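You operate a simulated robot arm through the tools that you are given. There is no shell and no other tool.

Carry out the task below with a simulated robot arm. There is one attempt and no reset: what you move stays moved.

JOB
Push the black rubber washer onto the outer stud, then run the knurled nut down on it hand-tight.

Only the result counts: the job must be done as asked and must still hold three seconds after the hand-in. Knocking over, shifting, dropping, spilling or breaking anything else fails it.

ROBOT AND FRAMES
A 7-joint arm with a fingered hand, fixed in place. Base frame: the origin is on the floor under the middle of its stand, x ahead of it, y to its left, z up; the work surface is at about z = 0.85. Lengths are in m, angles in rad, forces in N, time in s.
It reaches about 1.085 m from its shoulder. Its first joint turns from -2.897 to 2.897 rad. Payload 3.7 kg.
The tool frame sits at the grasp point between the pads (the TCP): z along the fingers, y along the line on which they close. The tips reach 0.025 m beyond it. The gripper opens to 0.088 m; its body begins 0.029 m behind the TCP. The gripper is a hand of 5 fingers: y runs from the thumb to the fingers, the wrist lies at [-0.013, -0.106, -0.174] in the tool frame, and closing takes about 1.5 s.
Orientation is that of the tool frame in the base frame, as a unit quaternion [x, y, z, w]. With the fingers straight down and the wrist toward the robot, the tool's x, y and z point along [0, 1, 0], [1, 0, 0] and [0, 0, -1] of the base frame.

CONTROLS
- The arm moves only by the tool apply_moves. Its argument "plan" is text: rows parted by semicolons, each of 7 numbers parted by spaces: the shift along the base's x, y, z in units of 500 mm (1.0 is 500 mm), then the turn, a rotation vector about the base's x, y, z in units of 60 degrees (1.0 is 60 degrees), then the gripper command, from -1 (fully open) to 1 (shut), values between in proportion. In form: x y z rx ry rz jaw; .... A call has 1 to 20 rows; each row is the pose to reach, as a shift and turn from the pose commanded when the call began. A call with a number of a shift or a turn outside -1 to 1 is refused whole. A row lasts 0.2 s, in which the tool goes at most 0.05 m and 0.15 rad; a call with a longer step from one row to the next is refused whole, and so is a gripper value outside its range. Where a pose cannot be reached the arm comes as near as it can. A force on the tool above 40 N (or 10 N above the force at the start of the call, whichever is more), or a blocked arm, ends the call early, and 0.2 s more pass. Each finger travels about 0.108 m/s and halts on what it meets, pressing with about 28 N; the grip force reading is that of the motor and also rises with nothing between the fingers. The clock runs only during rows and for 0.2 s after the last one: add rows that repeat a pose to give the fingers time. It gives the time, the measured TCP pose, the force on the tool (base axes), the opening and the grip force at its end, in the units of the frame above (readings bear some noise), with the torque about the TCP (base axes, N m) and any sound that the robot's microphone picked up, and new pictures: "pictures" is both (left out), scene, wrist or none.
- Cameras (640 x 400 px; columns grow to the right, rows downward): "scene" is fixed at [0.4004, -0.6506, 1.4143]; the picture's right is [0.99, -0.13, 0.00], its down [-0.04, -0.27, -0.96] and it looks along [0.13, 0.95, -0.27] (base axes); focal length 322 px, centre (320, 200). "wrist" rides on the gripper at [0.059, -0.079, -0.105] in the tool frame; the picture's right is [-0.73, 0.32, -0.61], its down [-0.62, -0.68, 0.38] and it looks along [-0.29, 0.66, 0.70] (tool axes); focal length 234 px, centre (320, 200). There is no depth. A picture from a camera that has moved, and an enlarged one, comes with that camera's place and axes in the base frame and with its lens.
- grasp_type(shape): the hand has 5 fingers and takes this shape, open, in about a second: jaw (thumb against the fingers, like two jaws); tri (thumb and two fingers); tip (a fingertip pinch); poke (one finger out to press); point (the index stretched); flat (the hand flat); cup (the hand cupped); fist (a fist). The gripper value then closes the fingers along that shape, each until it touches; the sizes above hold for jaw. It gives what a move gives, with no picture.
- enlarge(camera, box): a new picture of the part [left, top, right, bottom] of that camera's present view, enlarged. The clock stands still meanwhile.
- job_done(): hands the job in; it is judged then, once.

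Places have to be worked out from the pictures, the camera data and where the tool is seen. Open the gripper and draw the arm clear of the work before you hand the job in, unless the task says otherwise.

The tools are called as name(argument=value, ...) on one line, values as JSON. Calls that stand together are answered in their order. apply_moves: Moves the arm, as the interface text tells. Its arguments: {"type":"object","properties":{"plan":{"type":"string"},"pictures":{"type":"string","enum":["both","scene","wrist","none"]}},"required":["plan"]} The other tools are called the same way: grasp_type (shape) gives the hand a shape; enlarge (camera, box) takes an enlarged picture of a part of a camera's view; job_done () hands the job in.

At the start:

```text
t: 0.0
ee_pos: [0.3265, 0.4633, 1.1777]
orientation: [0.71, 0.704, -0.001, 0.001]
wrist_force: [0.0, -0.1, 0.2]
ft_torque: [0.0, -0.02, 0.0]
finger_gap: 0.0876
finger_force: 0.0
shape: jaw
```

scene: 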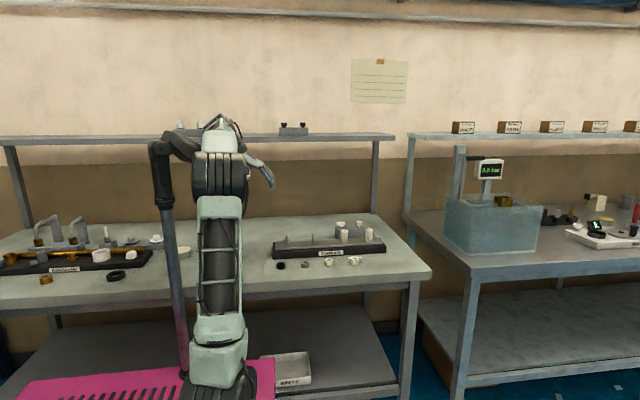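
wrist: 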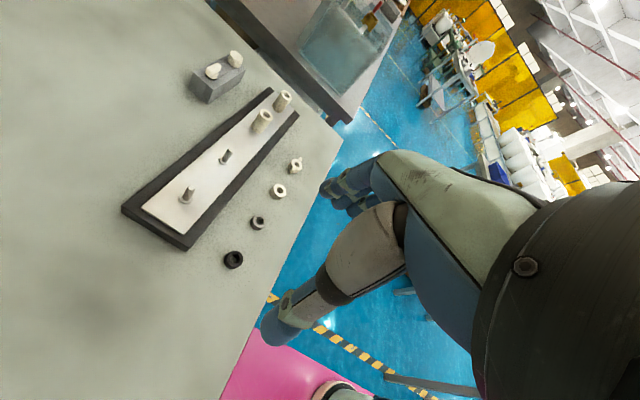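

I'll start by looking closely at both views to identify the washer, studs and nut.

enlarge(camera="scene", box=[250, 200, 410, 300])

enlarge(camera="wrist", box=[110, 30, 350, 280])

enlarge(camera="scene", box=[0, 200, 200, 300])

enlarge(camera="scene", box=[340, 50, 420, 110])

```text
4.00 times, centred on (330, 250) of scene
camera zoom: at [0.4004, -0.6506, 1.4143], right [0.99, -0.13, 0.0], down [-0.04, -0.27, -0.96], along [0.13, 0.95, -0.27], focal length 1290 px, centre (280, 0)
```

zoom: 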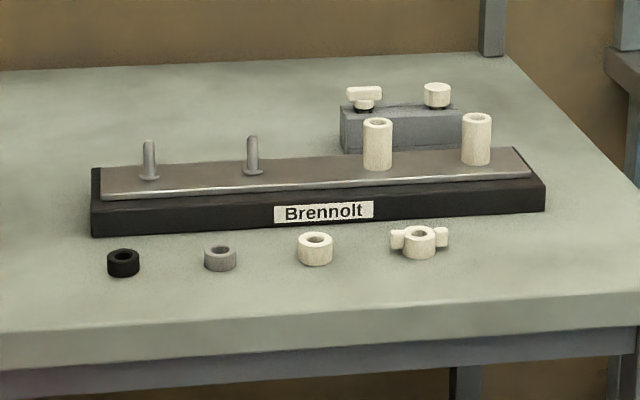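

```text
1.60 times, centred on (230, 155) of wrist
camera zoom: at [0.2502, 0.5225, 1.2828], right [0.32, -0.73, 0.61], down [-0.69, -0.62, -0.38], along [0.65, -0.3, -0.7], focal length 375 px, centre (464, 272)
```

zoom: 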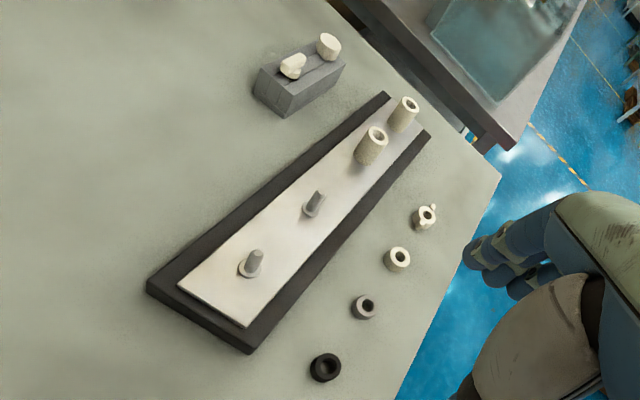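

```text
3.20 times, centred on (100, 250) of scene
camera zoom: at [0.4004, -0.6506, 1.4143], right [0.99, -0.13, 0.0], down [-0.04, -0.27, -0.96], along [0.13, 0.95, -0.27], focal length 1032 px, centre (1024, 40)
```

zoom: 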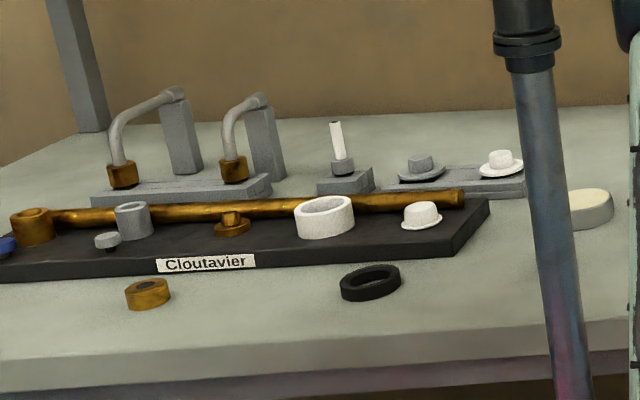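

```text
6.67 times, centred on (380, 80) of scene
camera zoom: at [0.4004, -0.6506, 1.4143], right [0.99, -0.13, 0.0], down [-0.04, -0.27, -0.96], along [0.13, 0.95, -0.27], focal length 2150 px, centre (-80, 1000)
```

zoom: 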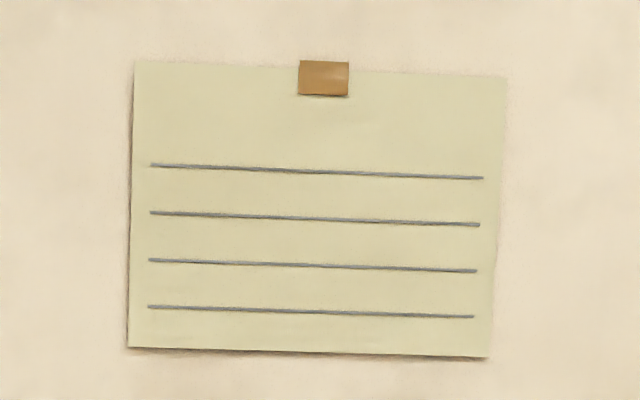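

The Brennolt board has two grey studs and two pale sleeves, with four loose parts in a row in front of it: a black ring, a grey ring, a pale ring and a pale wing nut. I need to see which one is knurled, so I zoom in further.

enlarge(camera="scene", box=[270, 254, 318, 274])

enlarge(camera="scene", box=[318, 250, 366, 270])

enlarge(camera="wrist", box=[215, 190, 295, 275])

enlarge(camera="scene", box=[272, 228, 332, 262])

enlarge(camera="scene", box=[325, 215, 385, 250])

```text
13.33 times, centred on (294, 264) of scene
camera zoom: at [0.4004, -0.6506, 1.4143], right [0.99, -0.13, 0.0], down [-0.04, -0.27, -0.96], along [0.13, 0.95, -0.27], focal length 4299 px, centre (667, -653)
```

zoom: 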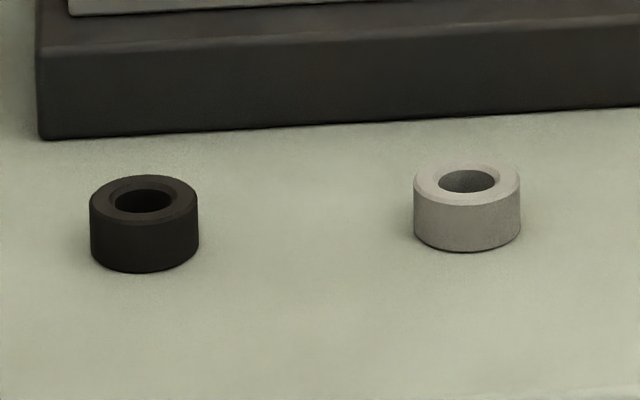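

```text
13.33 times, centred on (342, 260) of scene
camera zoom: at [0.4004, -0.6506, 1.4143], right [0.99, -0.13, 0.0], down [-0.04, -0.27, -0.96], along [0.13, 0.95, -0.27], focal length 4299 px, centre (27, -600)
```

zoom: 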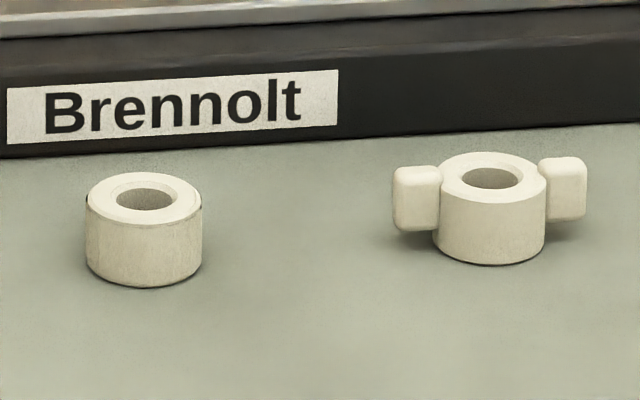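

```text
4.71 times, centred on (255, 232) of wrist
camera zoom: at [0.2502, 0.5225, 1.2828], right [0.32, -0.73, 0.61], down [-0.69, -0.62, -0.38], along [0.65, -0.3, -0.7], focal length 1102 px, centre (626, 47)
```

zoom: 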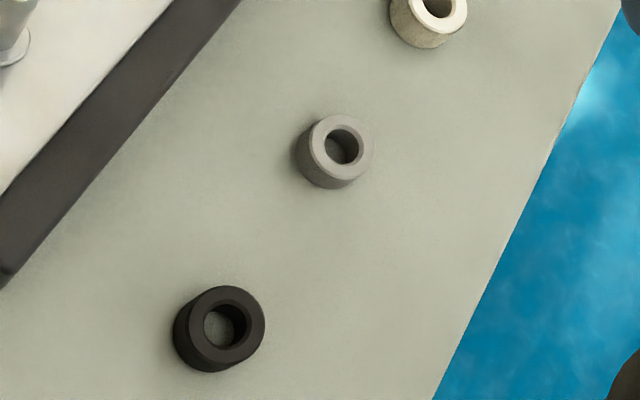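

```text
10.67 times, centred on (302, 245) of scene
camera zoom: at [0.4004, -0.6506, 1.4143], right [0.99, -0.13, 0.0], down [-0.04, -0.27, -0.96], along [0.13, 0.95, -0.27], focal length 3440 px, centre (512, -280)
```

zoom: 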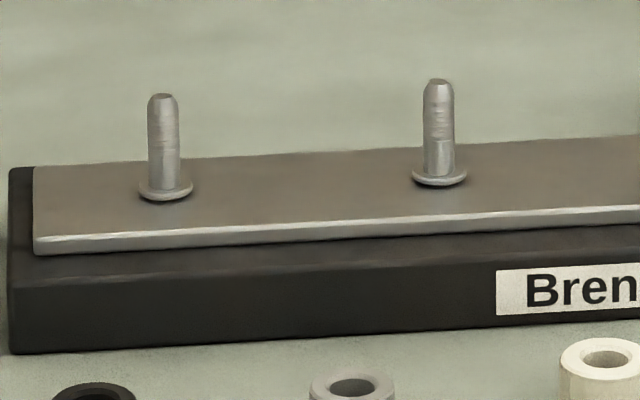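

```text
10.67 times, centred on (355, 232) of scene
camera zoom: at [0.4004, -0.6506, 1.4143], right [0.99, -0.13, 0.0], down [-0.04, -0.27, -0.96], along [0.13, 0.95, -0.27], focal length 3440 px, centre (-53, -147)
```

zoom: 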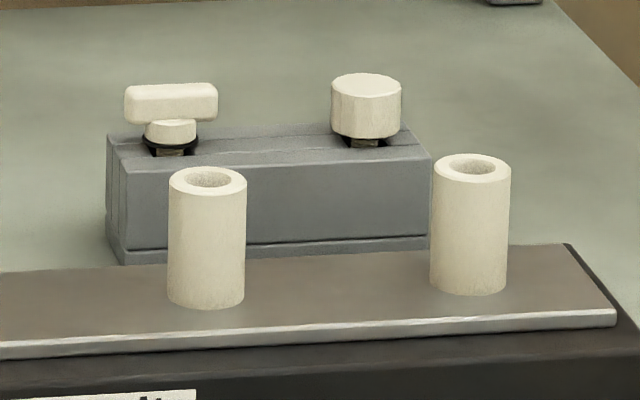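

The washer is the black ring near (0.40, 0.44). The pale ring at about (0.58, 0.44) shows faint vertical knurling, so that is the nut, and the outer stud is the left one near (0.43, 0.57). I'll look at the hand in jaw, then try the tri shape while still clear of the bench.

enlarge(camera="wrist", box=[220, 100, 460, 350])

enlarge(camera="scene", box=[140, 100, 300, 200])

grasp_type(shape="tri")

```text
1.60 times, centred on (340, 225) of wrist
camera zoom: at [0.2502, 0.5225, 1.2828], right [0.32, -0.73, 0.61], down [-0.69, -0.62, -0.38], along [0.65, -0.3, -0.7], focal length 375 px, centre (288, 160)
```

zoom: 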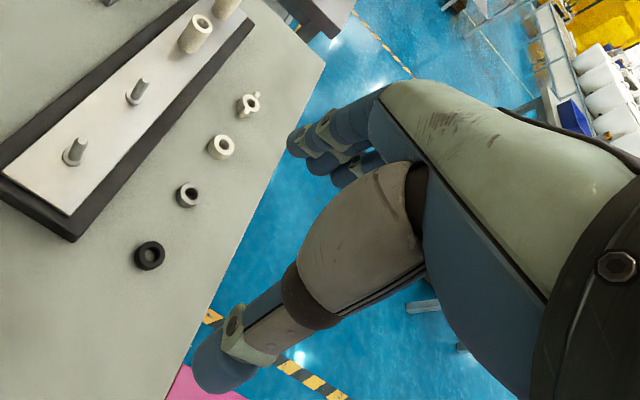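

```text
4.00 times, centred on (220, 150) of scene
camera zoom: at [0.4004, -0.6506, 1.4143], right [0.99, -0.13, 0.0], down [-0.04, -0.27, -0.96], along [0.13, 0.95, -0.27], focal length 1290 px, centre (720, 400)
```

zoom: 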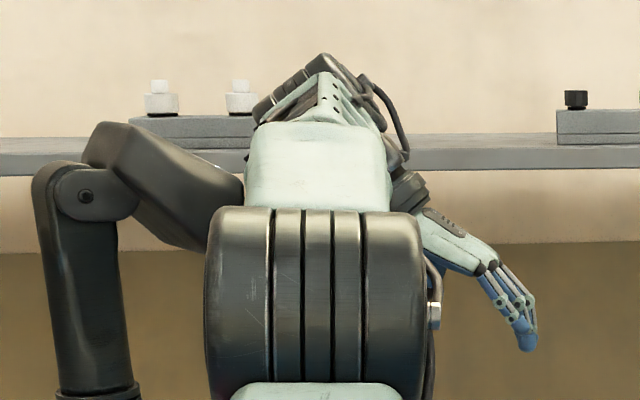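

```text
t: 0.9
ee_pos: [0.328, 0.462, 1.178]
orientation: [0.711, 0.704, -0.001, 0.0]
wrist_force: [-0.3, -0.2, 0.2]
ft_torque: [0.02, -0.01, 0.01]
finger_gap: 0.0877
finger_force: 0.1
shape: tri
```

enlarge(camera="wrist", box=[220, 100, 460, 350])

enlarge(camera="scene", box=[220, 130, 300, 200])

```text
1.60 times, centred on (340, 225) of wrist
camera zoom: at [0.251, 0.5227, 1.2826], right [0.32, -0.73, 0.61], down [-0.69, -0.62, -0.38], along [0.65, -0.3, -0.7], focal length 375 px, centre (288, 160)
```

zoom: 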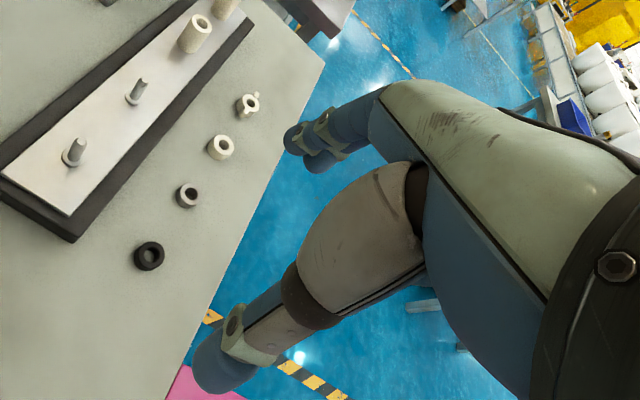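

```text
5.71 times, centred on (260, 165) of scene
camera zoom: at [0.4004, -0.6506, 1.4143], right [0.99, -0.13, 0.0], down [-0.04, -0.27, -0.96], along [0.13, 0.95, -0.27], focal length 1843 px, centre (663, 400)
```

zoom: 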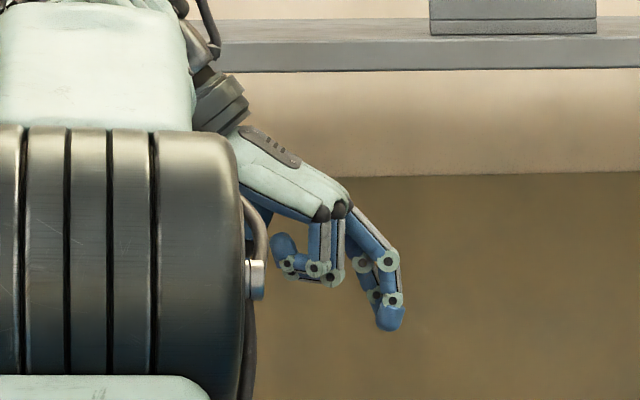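

In tri, the index and middle fingers oppose the thumb and the other two are curled away, which suits a small ring. I'll move above the washer at about z = 0.95, with the hand open, and look again.

apply_moves(plan="0.024 -0.006 -0.076 0 0 0 -1; 0.048 -0.012 -0.152 0 0 0 -1; 0.072 -0.018 -0.228 0 0 0 -1; 0.096 -0.024 -0.304 0 0 0 -1; 0.120 -0.030 -0.380 0 0 0 -1; 0.144 -0.036 -0.446 0 0 0 -1; 0.144 -0.036 -0.446 0 0 0 -1; 0.144 -0.036 -0.446 0 0 0 -1")

```text
t: 2.7
ee_pos: [0.3992, 0.4454, 0.9544]
orientation: [0.71, 0.704, 0.0, 0.001]
wrist_force: [0.6, 0.5, -0.1]
ft_torque: [-0.02, 0.0, -0.03]
finger_gap: 0.0877
finger_force: 0.2
shape: tri
camera wrist: at [0.323, 0.5048, 1.0598], right [0.32, -0.73, 0.61], down [-0.69, -0.62, -0.38], along [0.65, -0.3, -0.7], focal length 234 px, centre (320, 200)
```

scene: 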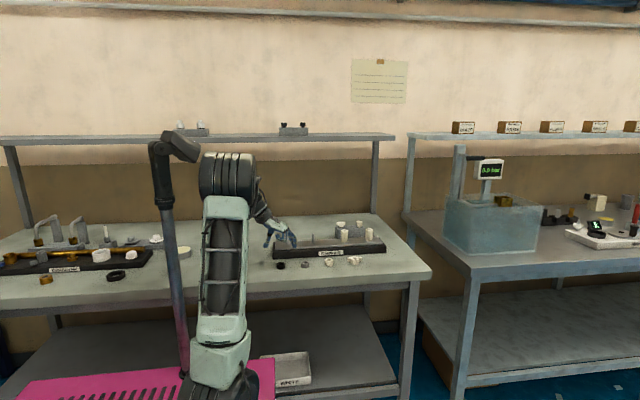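
wrist: 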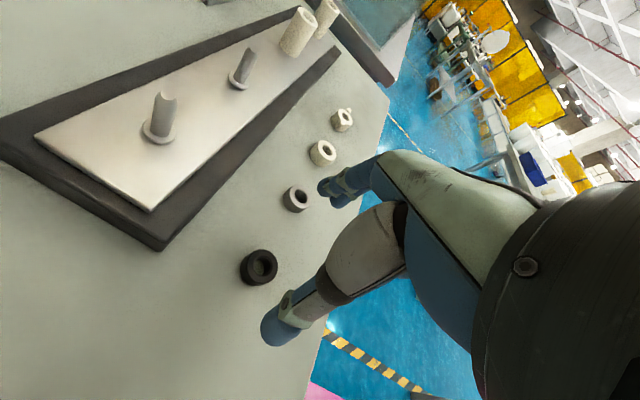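

The hand is over the washer region with the tips about 60 mm above it. I'll enlarge to measure the washer against the tool more exactly.

enlarge(camera="wrist", box=[210, 220, 338, 300])

enlarge(camera="wrist", box=[110, 70, 206, 150])

enlarge(camera="scene", box=[240, 210, 320, 280])

```text
5.00 times, centred on (274, 260) of wrist
camera zoom: at [0.323, 0.5048, 1.0598], right [0.32, -0.73, 0.61], down [-0.69, -0.62, -0.38], along [0.65, -0.3, -0.7], focal length 1171 px, centre (550, -100)
```

zoom: 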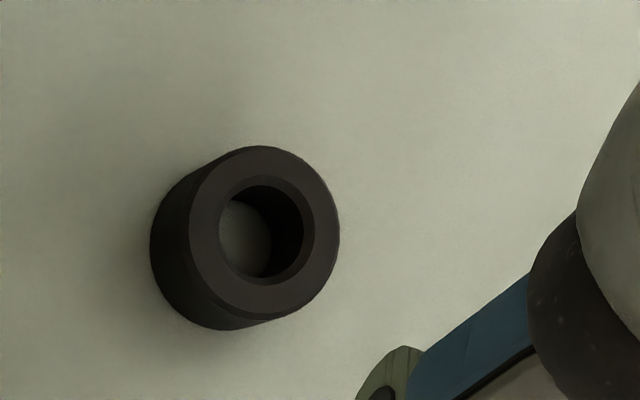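

```text
5.00 times, centred on (158, 110) of wrist
camera zoom: at [0.323, 0.5048, 1.0598], right [0.32, -0.73, 0.61], down [-0.69, -0.62, -0.38], along [0.65, -0.3, -0.7], focal length 1171 px, centre (1130, 650)
```

zoom: 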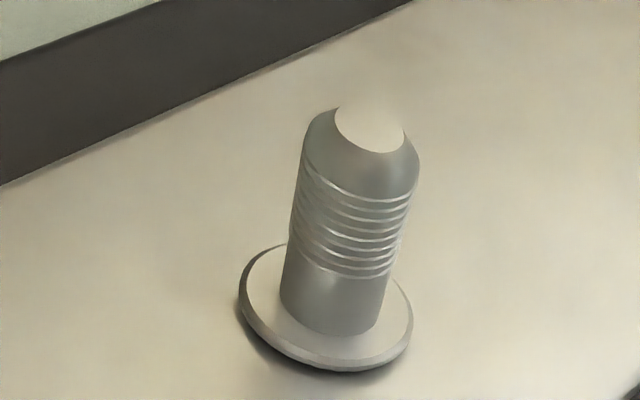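

```text
5.71 times, centred on (280, 245) of scene
camera zoom: at [0.4004, -0.6506, 1.4143], right [0.99, -0.13, 0.0], down [-0.04, -0.27, -0.96], along [0.13, 0.95, -0.27], focal length 1843 px, centre (549, -57)
```

zoom: 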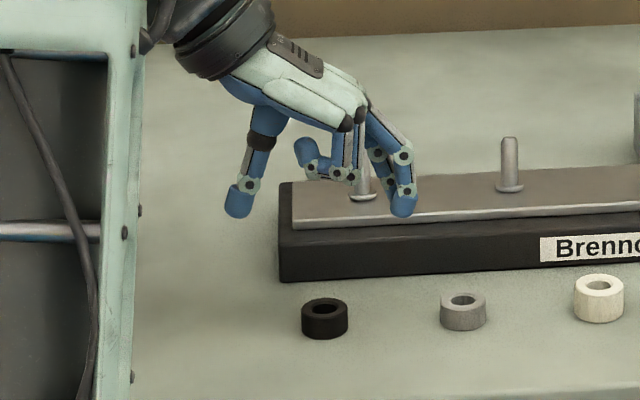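

The washer top centre works out at about (0.401, 0.445), almost exactly under the TCP. Before going down, I'll close partway here to see how the fingertips travel.

apply_moves(plan="0 0 0 0 0 0 0.2; 0 0 0 0 0 0 0.2; 0 0 0 0 0 0 0.2; 0 0 0 0 0 0 0.2; 0 0 0 0 0 0 0.2; 0 0 0 0 0 0 0.2", pictures="wrist")

enlarge(camera="scene", box=[240, 210, 320, 280])

enlarge(camera="wrist", box=[230, 150, 390, 350])

```text
t: 4.1
ee_pos: [0.4012, 0.4455, 0.9551]
orientation: [0.71, 0.704, -0.001, 0.001]
wrist_force: [-0.1, 0.0, 0.1]
ft_torque: [0.0, 0.01, 0.0]
finger_gap: 0.0356
finger_force: 0.2
shape: tri
camera wrist: at [0.3229, 0.5049, 1.06], right [0.32, -0.73, 0.61], down [-0.69, -0.62, -0.38], along [0.65, -0.3, -0.7], focal length 234 px, centre (320, 200)
```

wrist: 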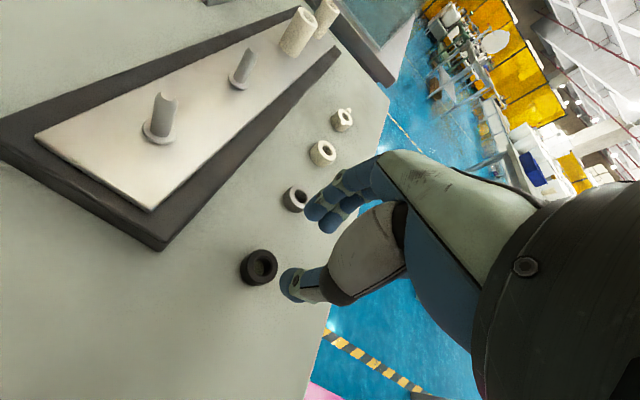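

```text
5.71 times, centred on (280, 245) of scene
camera zoom: at [0.4004, -0.6506, 1.4143], right [0.99, -0.13, 0.0], down [-0.04, -0.27, -0.96], along [0.13, 0.95, -0.27], focal length 1843 px, centre (549, -57)
```

zoom: 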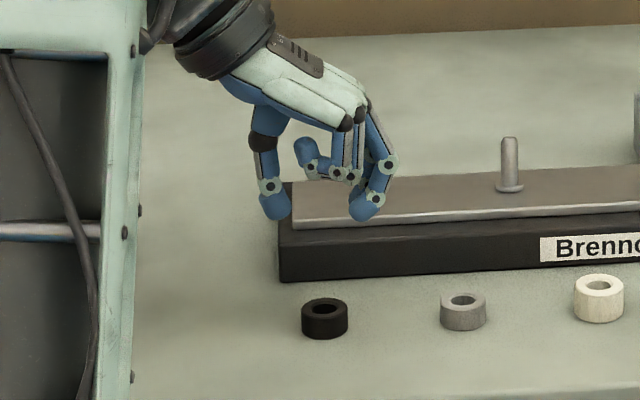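

```text
2.00 times, centred on (310, 250) of wrist
camera zoom: at [0.3229, 0.5049, 1.06], right [0.32, -0.73, 0.61], down [-0.69, -0.62, -0.38], along [0.65, -0.3, -0.7], focal length 468 px, centre (340, 100)
```

zoom: 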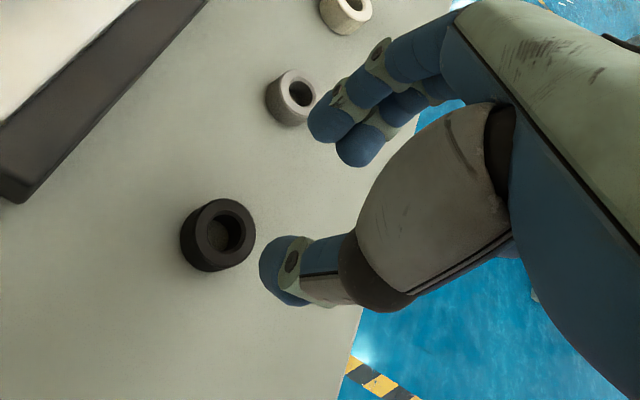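

The fingertips close symmetrically about the TCP, in line with the washer, with the tips about 28 mm below it. I'll open to about 57 mm to stay clear of the grey ring and go down so the tips are just above the bench.

apply_moves(plan="0 0 0 0 0 0 -0.3; 0 0 0 0 0 0 -0.3; 0 0 -0.04 0 0 0 -0.3; 0 0 -0.08 0 0 0 -0.3; 0 0 -0.11 0 0 0 -0.3; 0 0 -0.13 0 0 0 -0.3; 0 0 -0.144 0 0 0 -0.3; 0 0 -0.144 0 0 0 -0.3")

enlarge(camera="scene", box=[240, 220, 320, 280])

enlarge(camera="wrist", box=[230, 150, 390, 350])

```text
t: 5.9
ee_pos: [0.3998, 0.4446, 0.883]
orientation: [0.711, 0.704, -0.001, 0.0]
wrist_force: [0.8, -0.1, -0.5]
ft_torque: [-0.01, 0.02, 0.0]
finger_gap: 0.0567
finger_force: 0.0
shape: tri
camera wrist: at [0.3221, 0.5046, 0.9874], right [0.32, -0.73, 0.61], down [-0.69, -0.62, -0.38], along [0.65, -0.3, -0.7], focal length 234 px, centre (320, 200)
```

scene: 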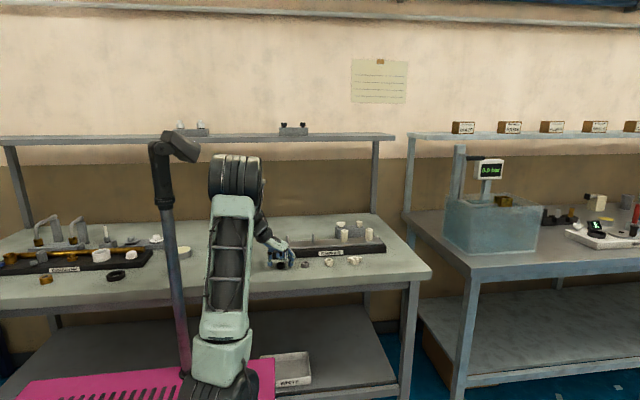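
wrist: 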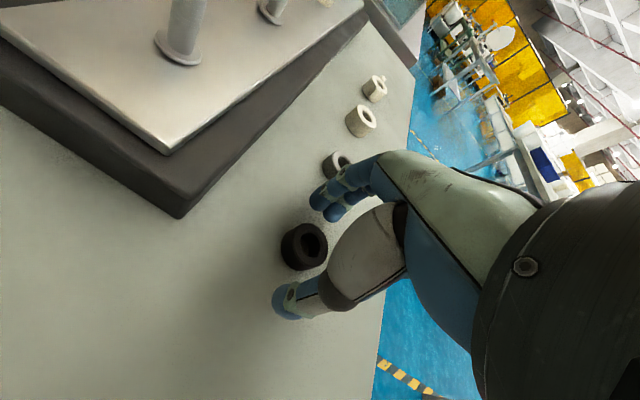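

```text
6.67 times, centred on (280, 250) of scene
camera zoom: at [0.4004, -0.6506, 1.4143], right [0.99, -0.13, 0.0], down [-0.04, -0.27, -0.96], along [0.13, 0.95, -0.27], focal length 2150 px, centre (587, -133)
```

zoom: 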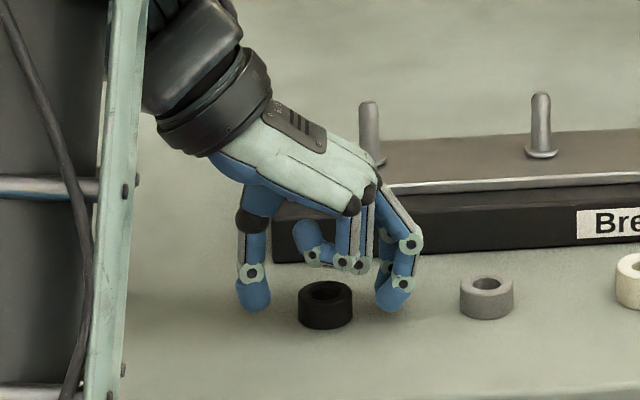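

```text
2.00 times, centred on (310, 250) of wrist
camera zoom: at [0.3221, 0.5046, 0.9874], right [0.32, -0.73, 0.61], down [-0.69, -0.62, -0.38], along [0.65, -0.3, -0.7], focal length 468 px, centre (340, 100)
```

zoom: 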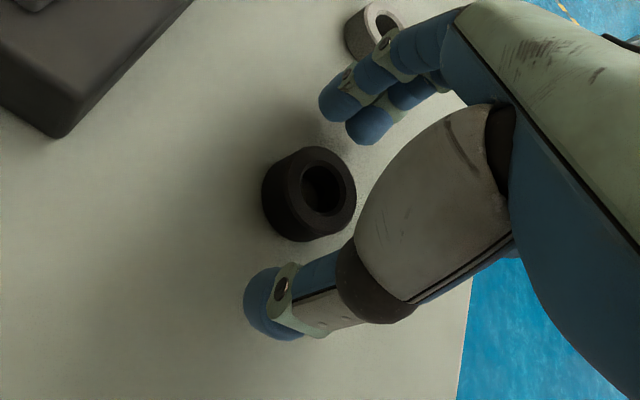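

The tips straddle the washer and are centred on it to about a millimetre, roughly 4 mm above the bench. I'll drop 2.5 mm more and close.

apply_moves(plan="0 0 -0.005 0 0 0 -0.3; 0 0 -0.005 0 0 0 0.1; 0 0 -0.005 0 0 0 0.4; 0 0 -0.005 0 0 0 1; 0 0 -0.005 0 0 0 1; 0 0 -0.005 0 0 0 1; 0 0 -0.005 0 0 0 1; 0 0 -0.005 0 0 0 1")

enlarge(camera="scene", box=[240, 220, 320, 280])

enlarge(camera="wrist", box=[230, 150, 390, 350])

```text
t: 7.7
ee_pos: [0.3986, 0.4454, 0.8806]
orientation: [0.711, 0.703, -0.001, 0.001]
wrist_force: [0.3, 0.2, -1.0]
ft_torque: [0.0, 0.01, 0.01]
finger_gap: 0.0228
finger_force: 28.5
shape: tri
camera wrist: at [0.3221, 0.5045, 0.9849], right [0.32, -0.73, 0.61], down [-0.69, -0.62, -0.38], along [0.65, -0.3, -0.7], focal length 234 px, centre (320, 200)
```

scene: 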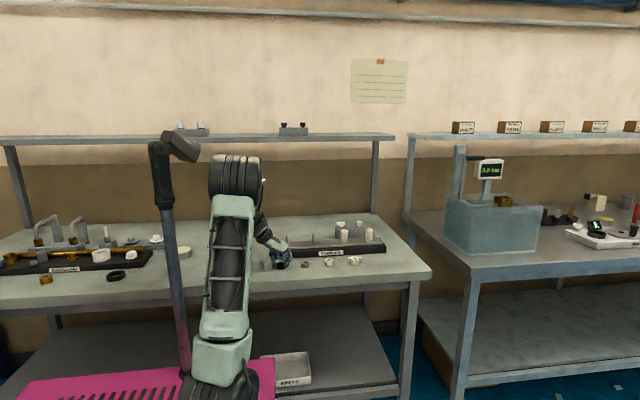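
wrist: 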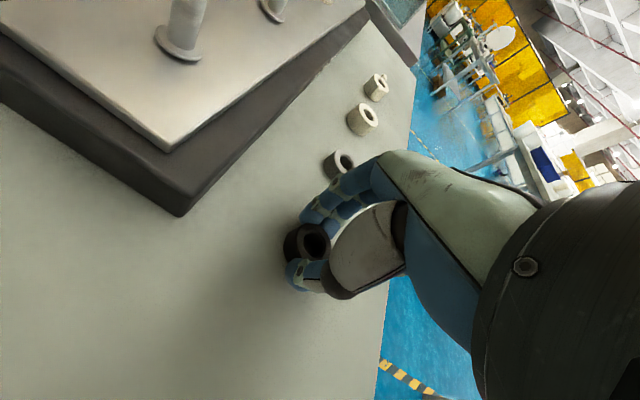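

```text
6.67 times, centred on (280, 250) of scene
camera zoom: at [0.4004, -0.6506, 1.4143], right [0.99, -0.13, 0.0], down [-0.04, -0.27, -0.96], along [0.13, 0.95, -0.27], focal length 2150 px, centre (587, -133)
```

zoom: 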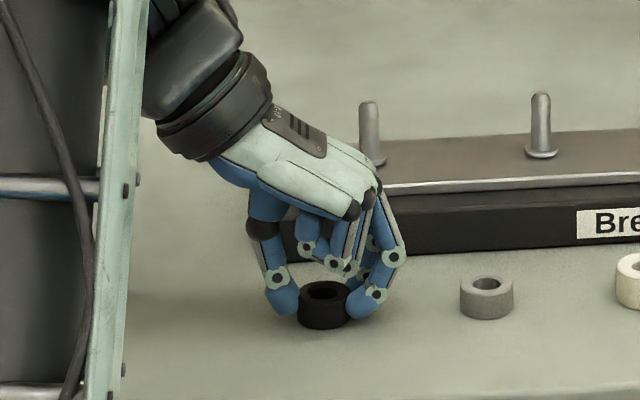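

```text
2.00 times, centred on (310, 250) of wrist
camera zoom: at [0.3221, 0.5045, 0.9849], right [0.32, -0.73, 0.61], down [-0.69, -0.62, -0.38], along [0.65, -0.3, -0.7], focal length 468 px, centre (340, 100)
```

zoom: 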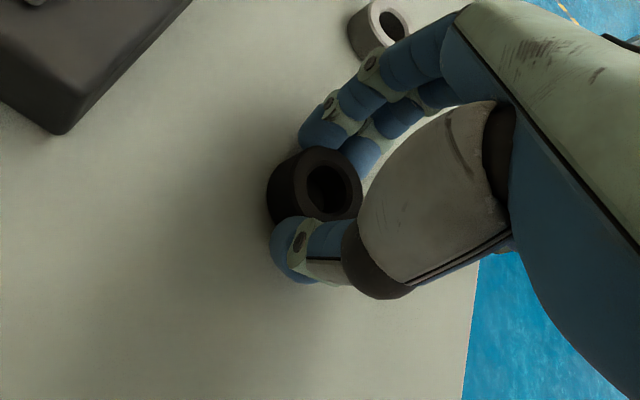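

The washer is gripped at 28.5 N between the thumb and two fingers. I'll lift it straight up about 120 mm and check that it is held level.

apply_moves(plan="0 0 0.02 0 0 0 1; 0 0 0.06 0 0 0 1; 0 0 0.12 0 0 0 1; 0 0 0.18 0 0 0 1; 0 0 0.24 0 0 0 1; 0 0 0.24 0 0 0 1; 0 0 0.24 0 0 0 1")

enlarge(camera="scene", box=[240, 190, 320, 250])

enlarge(camera="wrist", box=[230, 150, 390, 350])

enlarge(camera="wrist", box=[110, 70, 270, 170])

```text
t: 9.3
ee_pos: [0.3998, 0.446, 1.0014]
orientation: [0.71, 0.704, -0.001, 0.001]
wrist_force: [0.5, 0.5, 0.1]
ft_torque: [0.02, -0.01, -0.03]
finger_gap: 0.0224
finger_force: 28.0
shape: tri
camera wrist: at [0.3217, 0.5049, 1.1056], right [0.32, -0.73, 0.61], down [-0.69, -0.62, -0.38], along [0.65, -0.3, -0.7], focal length 234 px, centre (320, 200)
```

scene: 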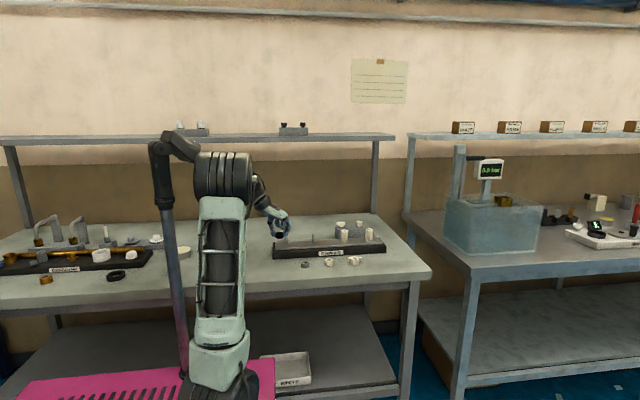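
wrist: 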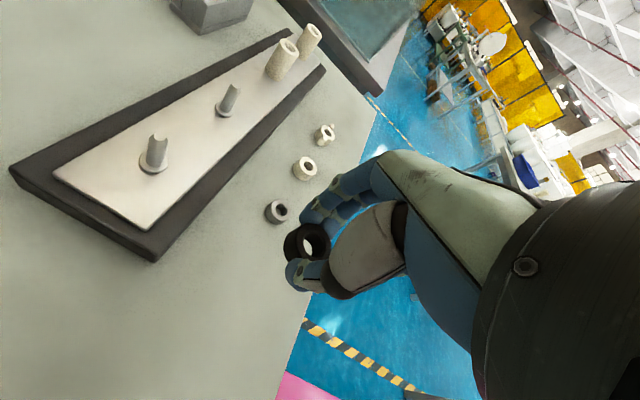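

```text
6.67 times, centred on (280, 220) of scene
camera zoom: at [0.4004, -0.6506, 1.4143], right [0.99, -0.13, 0.0], down [-0.04, -0.27, -0.96], along [0.13, 0.95, -0.27], focal length 2150 px, centre (587, 67)
```

zoom: 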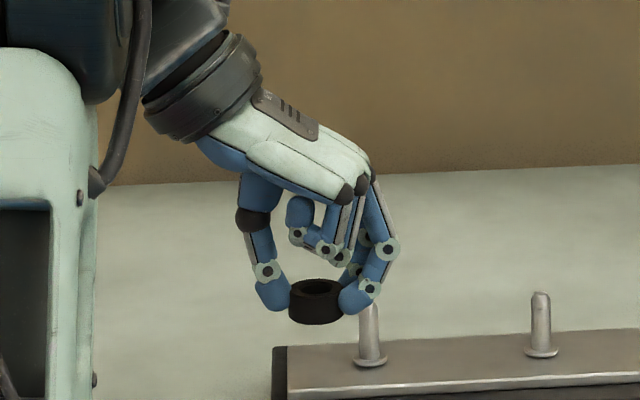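

```text
2.00 times, centred on (310, 250) of wrist
camera zoom: at [0.3217, 0.5049, 1.1056], right [0.32, -0.73, 0.61], down [-0.69, -0.62, -0.38], along [0.65, -0.3, -0.7], focal length 468 px, centre (340, 100)
```

zoom: 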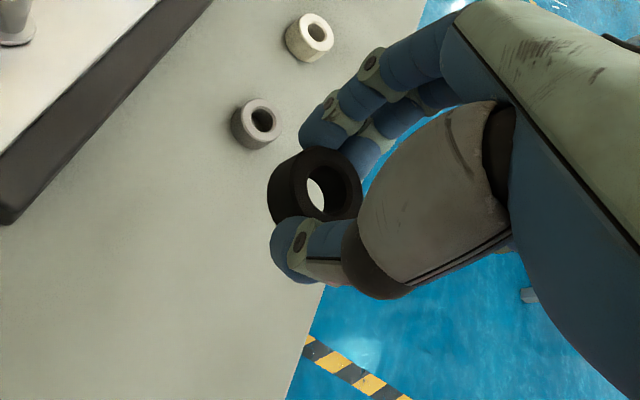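

```text
4.00 times, centred on (190, 120) of wrist
camera zoom: at [0.3217, 0.5049, 1.1056], right [0.32, -0.73, 0.61], down [-0.69, -0.62, -0.38], along [0.65, -0.3, -0.7], focal length 937 px, centre (840, 520)
```

zoom: 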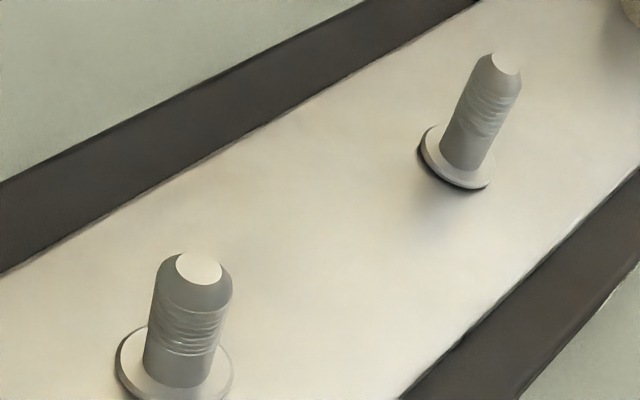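

The washer came up level. I'll zoom in on it in the hand and on the stud to get the offset between the two.

enlarge(camera="wrist", box=[275, 215, 355, 265])

enlarge(camera="wrist", box=[120, 120, 200, 180])

enlarge(camera="scene", box=[265, 220, 305, 250])

```text
8.00 times, centred on (315, 240) of wrist
camera zoom: at [0.3217, 0.5049, 1.1056], right [0.32, -0.73, 0.61], down [-0.69, -0.62, -0.38], along [0.65, -0.3, -0.7], focal length 1873 px, centre (360, -120)
```

zoom: 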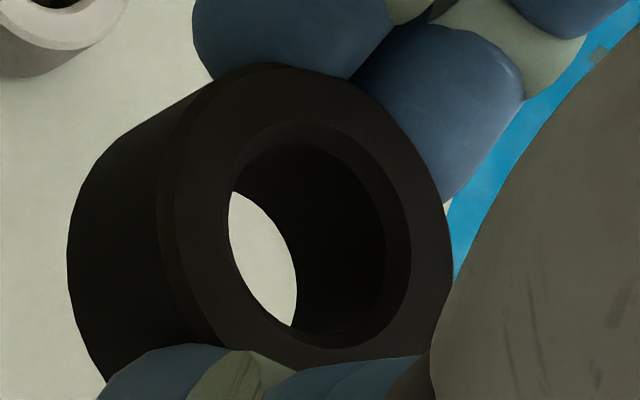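

```text
6.67 times, centred on (160, 150) of wrist
camera zoom: at [0.3217, 0.5049, 1.1056], right [0.32, -0.73, 0.61], down [-0.69, -0.62, -0.38], along [0.65, -0.3, -0.7], focal length 1561 px, centre (1387, 533)
```

zoom: 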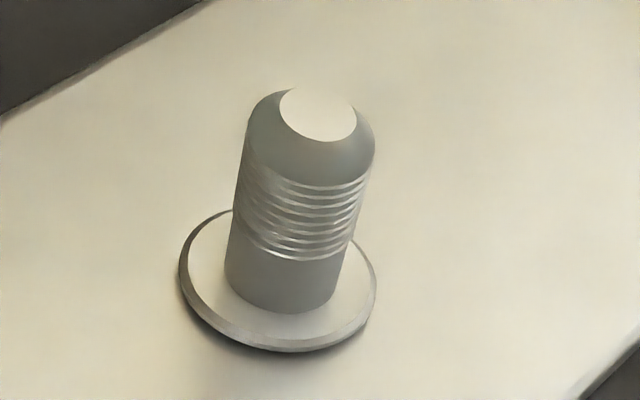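

```text
13.33 times, centred on (285, 235) of scene
camera zoom: at [0.4004, -0.6506, 1.4143], right [0.99, -0.13, 0.0], down [-0.04, -0.27, -0.96], along [0.13, 0.95, -0.27], focal length 4299 px, centre (787, -267)
```

zoom: 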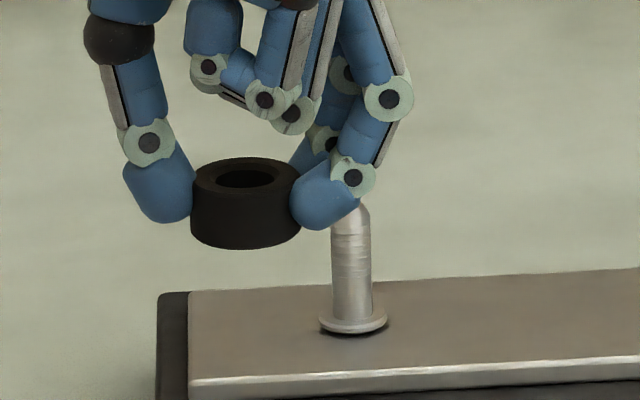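

The stud axis comes out near (0.432, 0.5705) and the held washer's centre near (0.401, 0.4445), so the shift is about +31 mm in x and +126 mm in y. I'll move over at this height, with the washer bottom about 40 mm above the stud top, and recheck.

apply_moves(plan="0.012 0.05 0 0 0 0 1; 0.025 0.1 0 0 0 0 1; 0.0376 0.151 0 0 0 0 1; 0.05 0.2 0 0 0 0 1; 0.0626 0.252 0 0 0 0 1; 0.0626 0.252 0 0 0 0 1; 0.0626 0.252 0 0 0 0 1")

enlarge(camera="scene", box=[265, 210, 313, 246])

enlarge(camera="wrist", box=[230, 180, 358, 280])

```text
t: 10.9
ee_pos: [0.4296, 0.572, 1.0008]
orientation: [0.71, 0.704, 0.0, 0.001]
wrist_force: [-0.7, 0.8, 0.2]
ft_torque: [0.04, 0.02, -0.02]
finger_gap: 0.0225
finger_force: 28.2
shape: tri
camera wrist: at [0.3534, 0.6312, 1.1055], right [0.32, -0.73, 0.61], down [-0.69, -0.62, -0.38], along [0.65, -0.3, -0.7], focal length 234 px, centre (320, 200)
```

scene: 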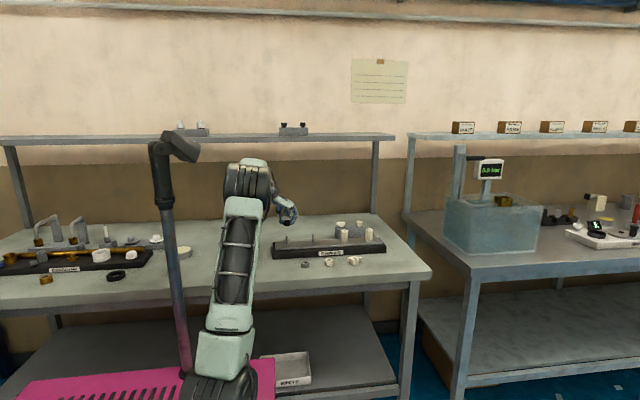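
wrist: 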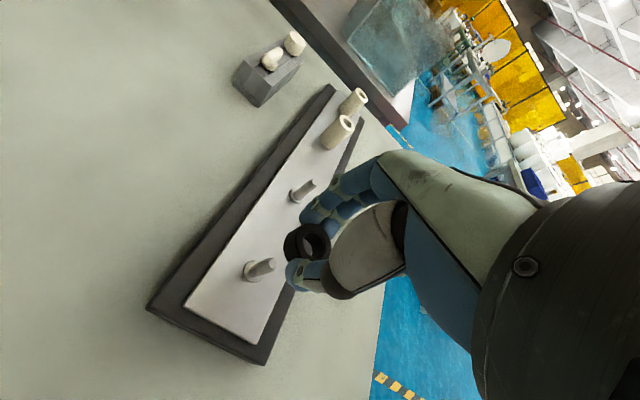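

```text
11.11 times, centred on (289, 228) of scene
camera zoom: at [0.4004, -0.6506, 1.4143], right [0.99, -0.13, 0.0], down [-0.04, -0.27, -0.96], along [0.13, 0.95, -0.27], focal length 3583 px, centre (664, -111)
```

zoom: 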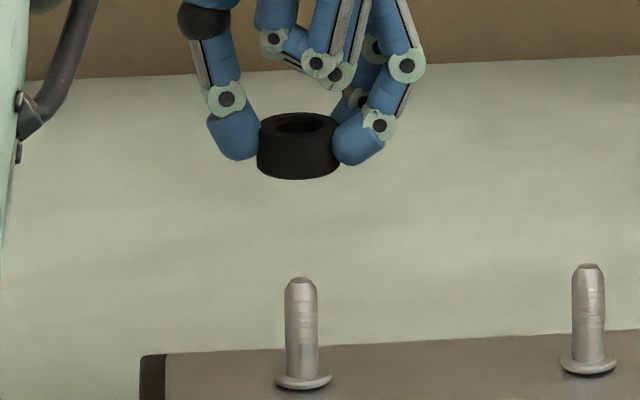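

```text
4.00 times, centred on (294, 230) of wrist
camera zoom: at [0.3534, 0.6312, 1.1055], right [0.32, -0.73, 0.61], down [-0.69, -0.62, -0.38], along [0.65, -0.3, -0.7], focal length 937 px, centre (424, 80)
```

zoom: 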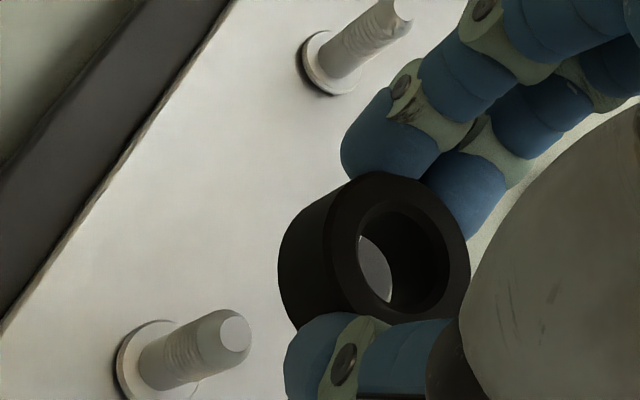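

From two wrist views the stud top is at (0.4322, 0.5705, 0.927), and the washer axis is within about 1 mm of it. I'll nudge −0.5 mm in x, go down to just above the stud tip and look again.

apply_moves(plan="-0.001 0 -0.02 0 0 0 1; -0.001 0 -0.04 0 0 0 1; -0.001 0 -0.06 0 0 0 1; -0.001 0 -0.074 0 0 0 1; -0.001 0 -0.074 0 0 0 1; -0.001 0 -0.074 0 0 0 1")

enlarge(camera="scene", box=[273, 222, 305, 246])

enlarge(camera="wrist", box=[250, 200, 346, 260])

```text
t: 12.3
ee_pos: [0.4302, 0.5714, 0.9626]
orientation: [0.71, 0.704, -0.001, 0.001]
wrist_force: [0.1, -0.5, 0.6]
ft_torque: [0.01, 0.01, 0.01]
finger_gap: 0.0225
finger_force: 27.7
shape: tri
camera wrist: at [0.3532, 0.6304, 1.0683], right [0.32, -0.73, 0.61], down [-0.69, -0.62, -0.38], along [0.65, -0.3, -0.7], focal length 234 px, centre (320, 200)
```

scene: 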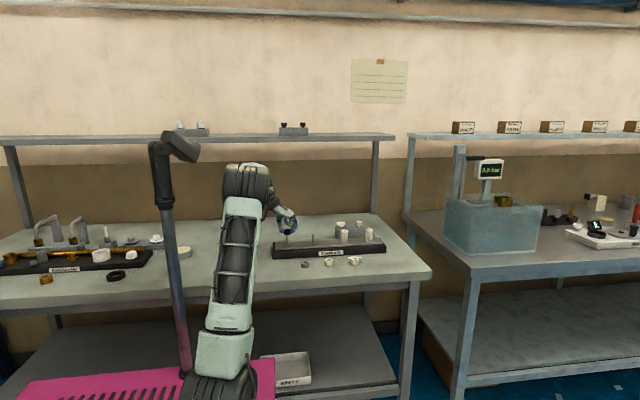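
wrist: 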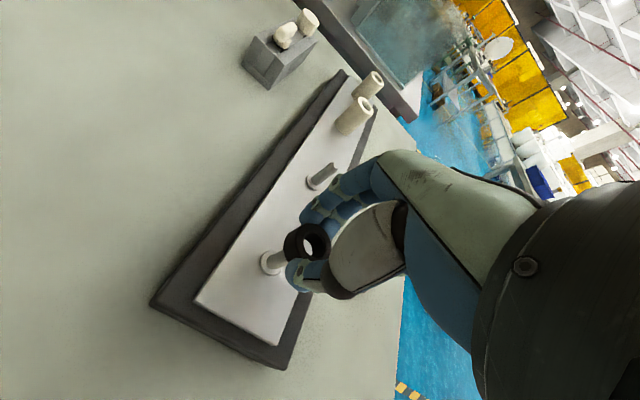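

```text
16.00 times, centred on (289, 234) of scene
camera zoom: at [0.4004, -0.6506, 1.4143], right [0.99, -0.13, 0.0], down [-0.04, -0.27, -0.96], along [0.13, 0.95, -0.27], focal length 5159 px, centre (816, -344)
```

zoom: 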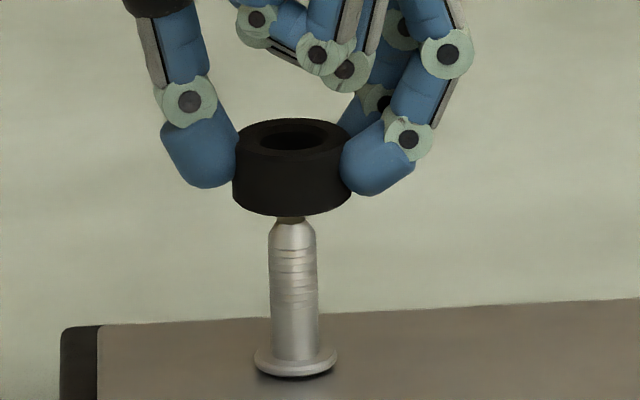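

```text
6.67 times, centred on (298, 230) of wrist
camera zoom: at [0.3532, 0.6304, 1.0683], right [0.32, -0.73, 0.61], down [-0.69, -0.62, -0.38], along [0.65, -0.3, -0.7], focal length 1561 px, centre (467, 0)
```

zoom: 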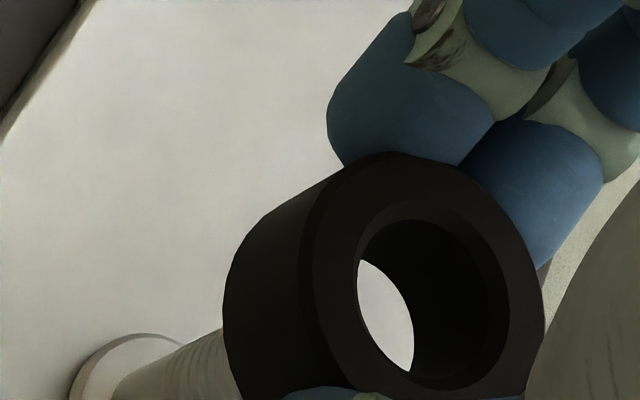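

The washer lines up with the stud in both views to within about 0.6 mm. I'll push it down slowly onto the stud and watch the force.

apply_moves(plan="-0.001 0 -0.01 0 0 0 1; -0.001 0 -0.02 0 0 0 1; -0.001 0 -0.03 0 0 0 1; -0.001 0 -0.04 0 0 0 1; -0.001 0 -0.05 0 0 0 1; -0.001 0 -0.05 0 0 0 1")

enlarge(camera="scene", box=[273, 222, 305, 250])

enlarge(camera="wrist", box=[250, 200, 346, 270])

```text
t: 13.7
ee_pos: [0.4288, 0.5722, 0.938]
orientation: [0.71, 0.704, 0.0, 0.0]
wrist_force: [0.2, -0.2, 0.0]
ft_torque: [0.03, -0.01, 0.0]
finger_gap: 0.0225
finger_force: 28.0
shape: tri
camera wrist: at [0.3524, 0.6308, 1.0432], right [0.32, -0.73, 0.61], down [-0.69, -0.62, -0.38], along [0.65, -0.3, -0.7], focal length 234 px, centre (320, 200)
```

scene: 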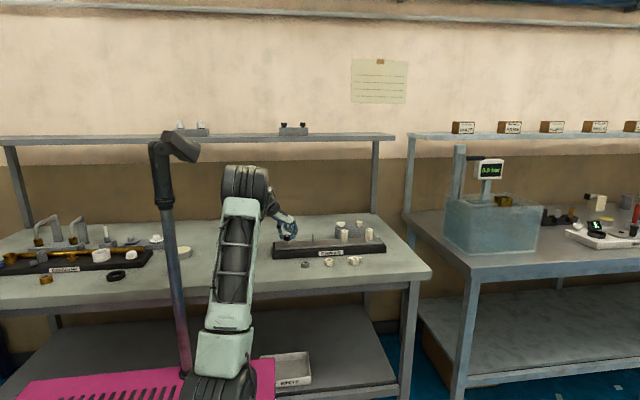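
wrist: 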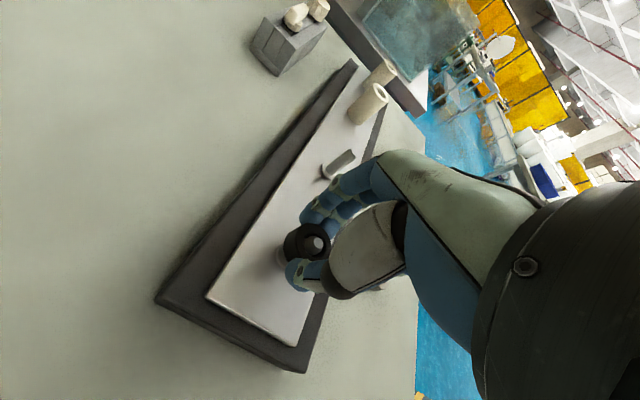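

```text
14.29 times, centred on (289, 236) of scene
camera zoom: at [0.4004, -0.6506, 1.4143], right [0.99, -0.13, 0.0], down [-0.04, -0.27, -0.96], along [0.13, 0.95, -0.27], focal length 4606 px, centre (763, -314)
```

zoom: 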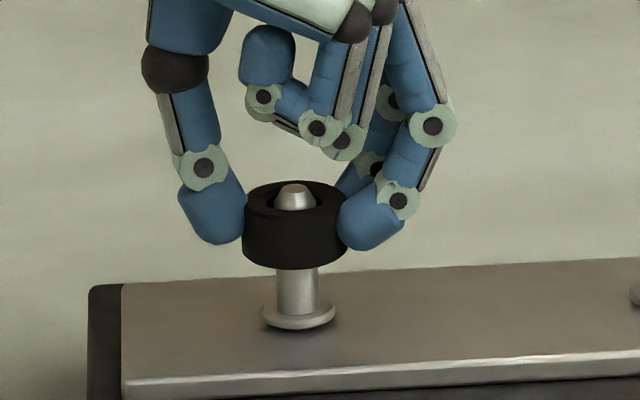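

```text
5.71 times, centred on (298, 235) of wrist
camera zoom: at [0.3524, 0.6308, 1.0432], right [0.32, -0.73, 0.61], down [-0.69, -0.62, -0.38], along [0.65, -0.3, -0.7], focal length 1338 px, centre (446, 0)
```

zoom: 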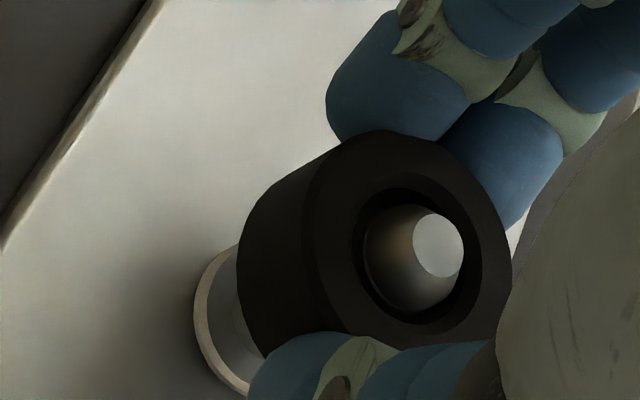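

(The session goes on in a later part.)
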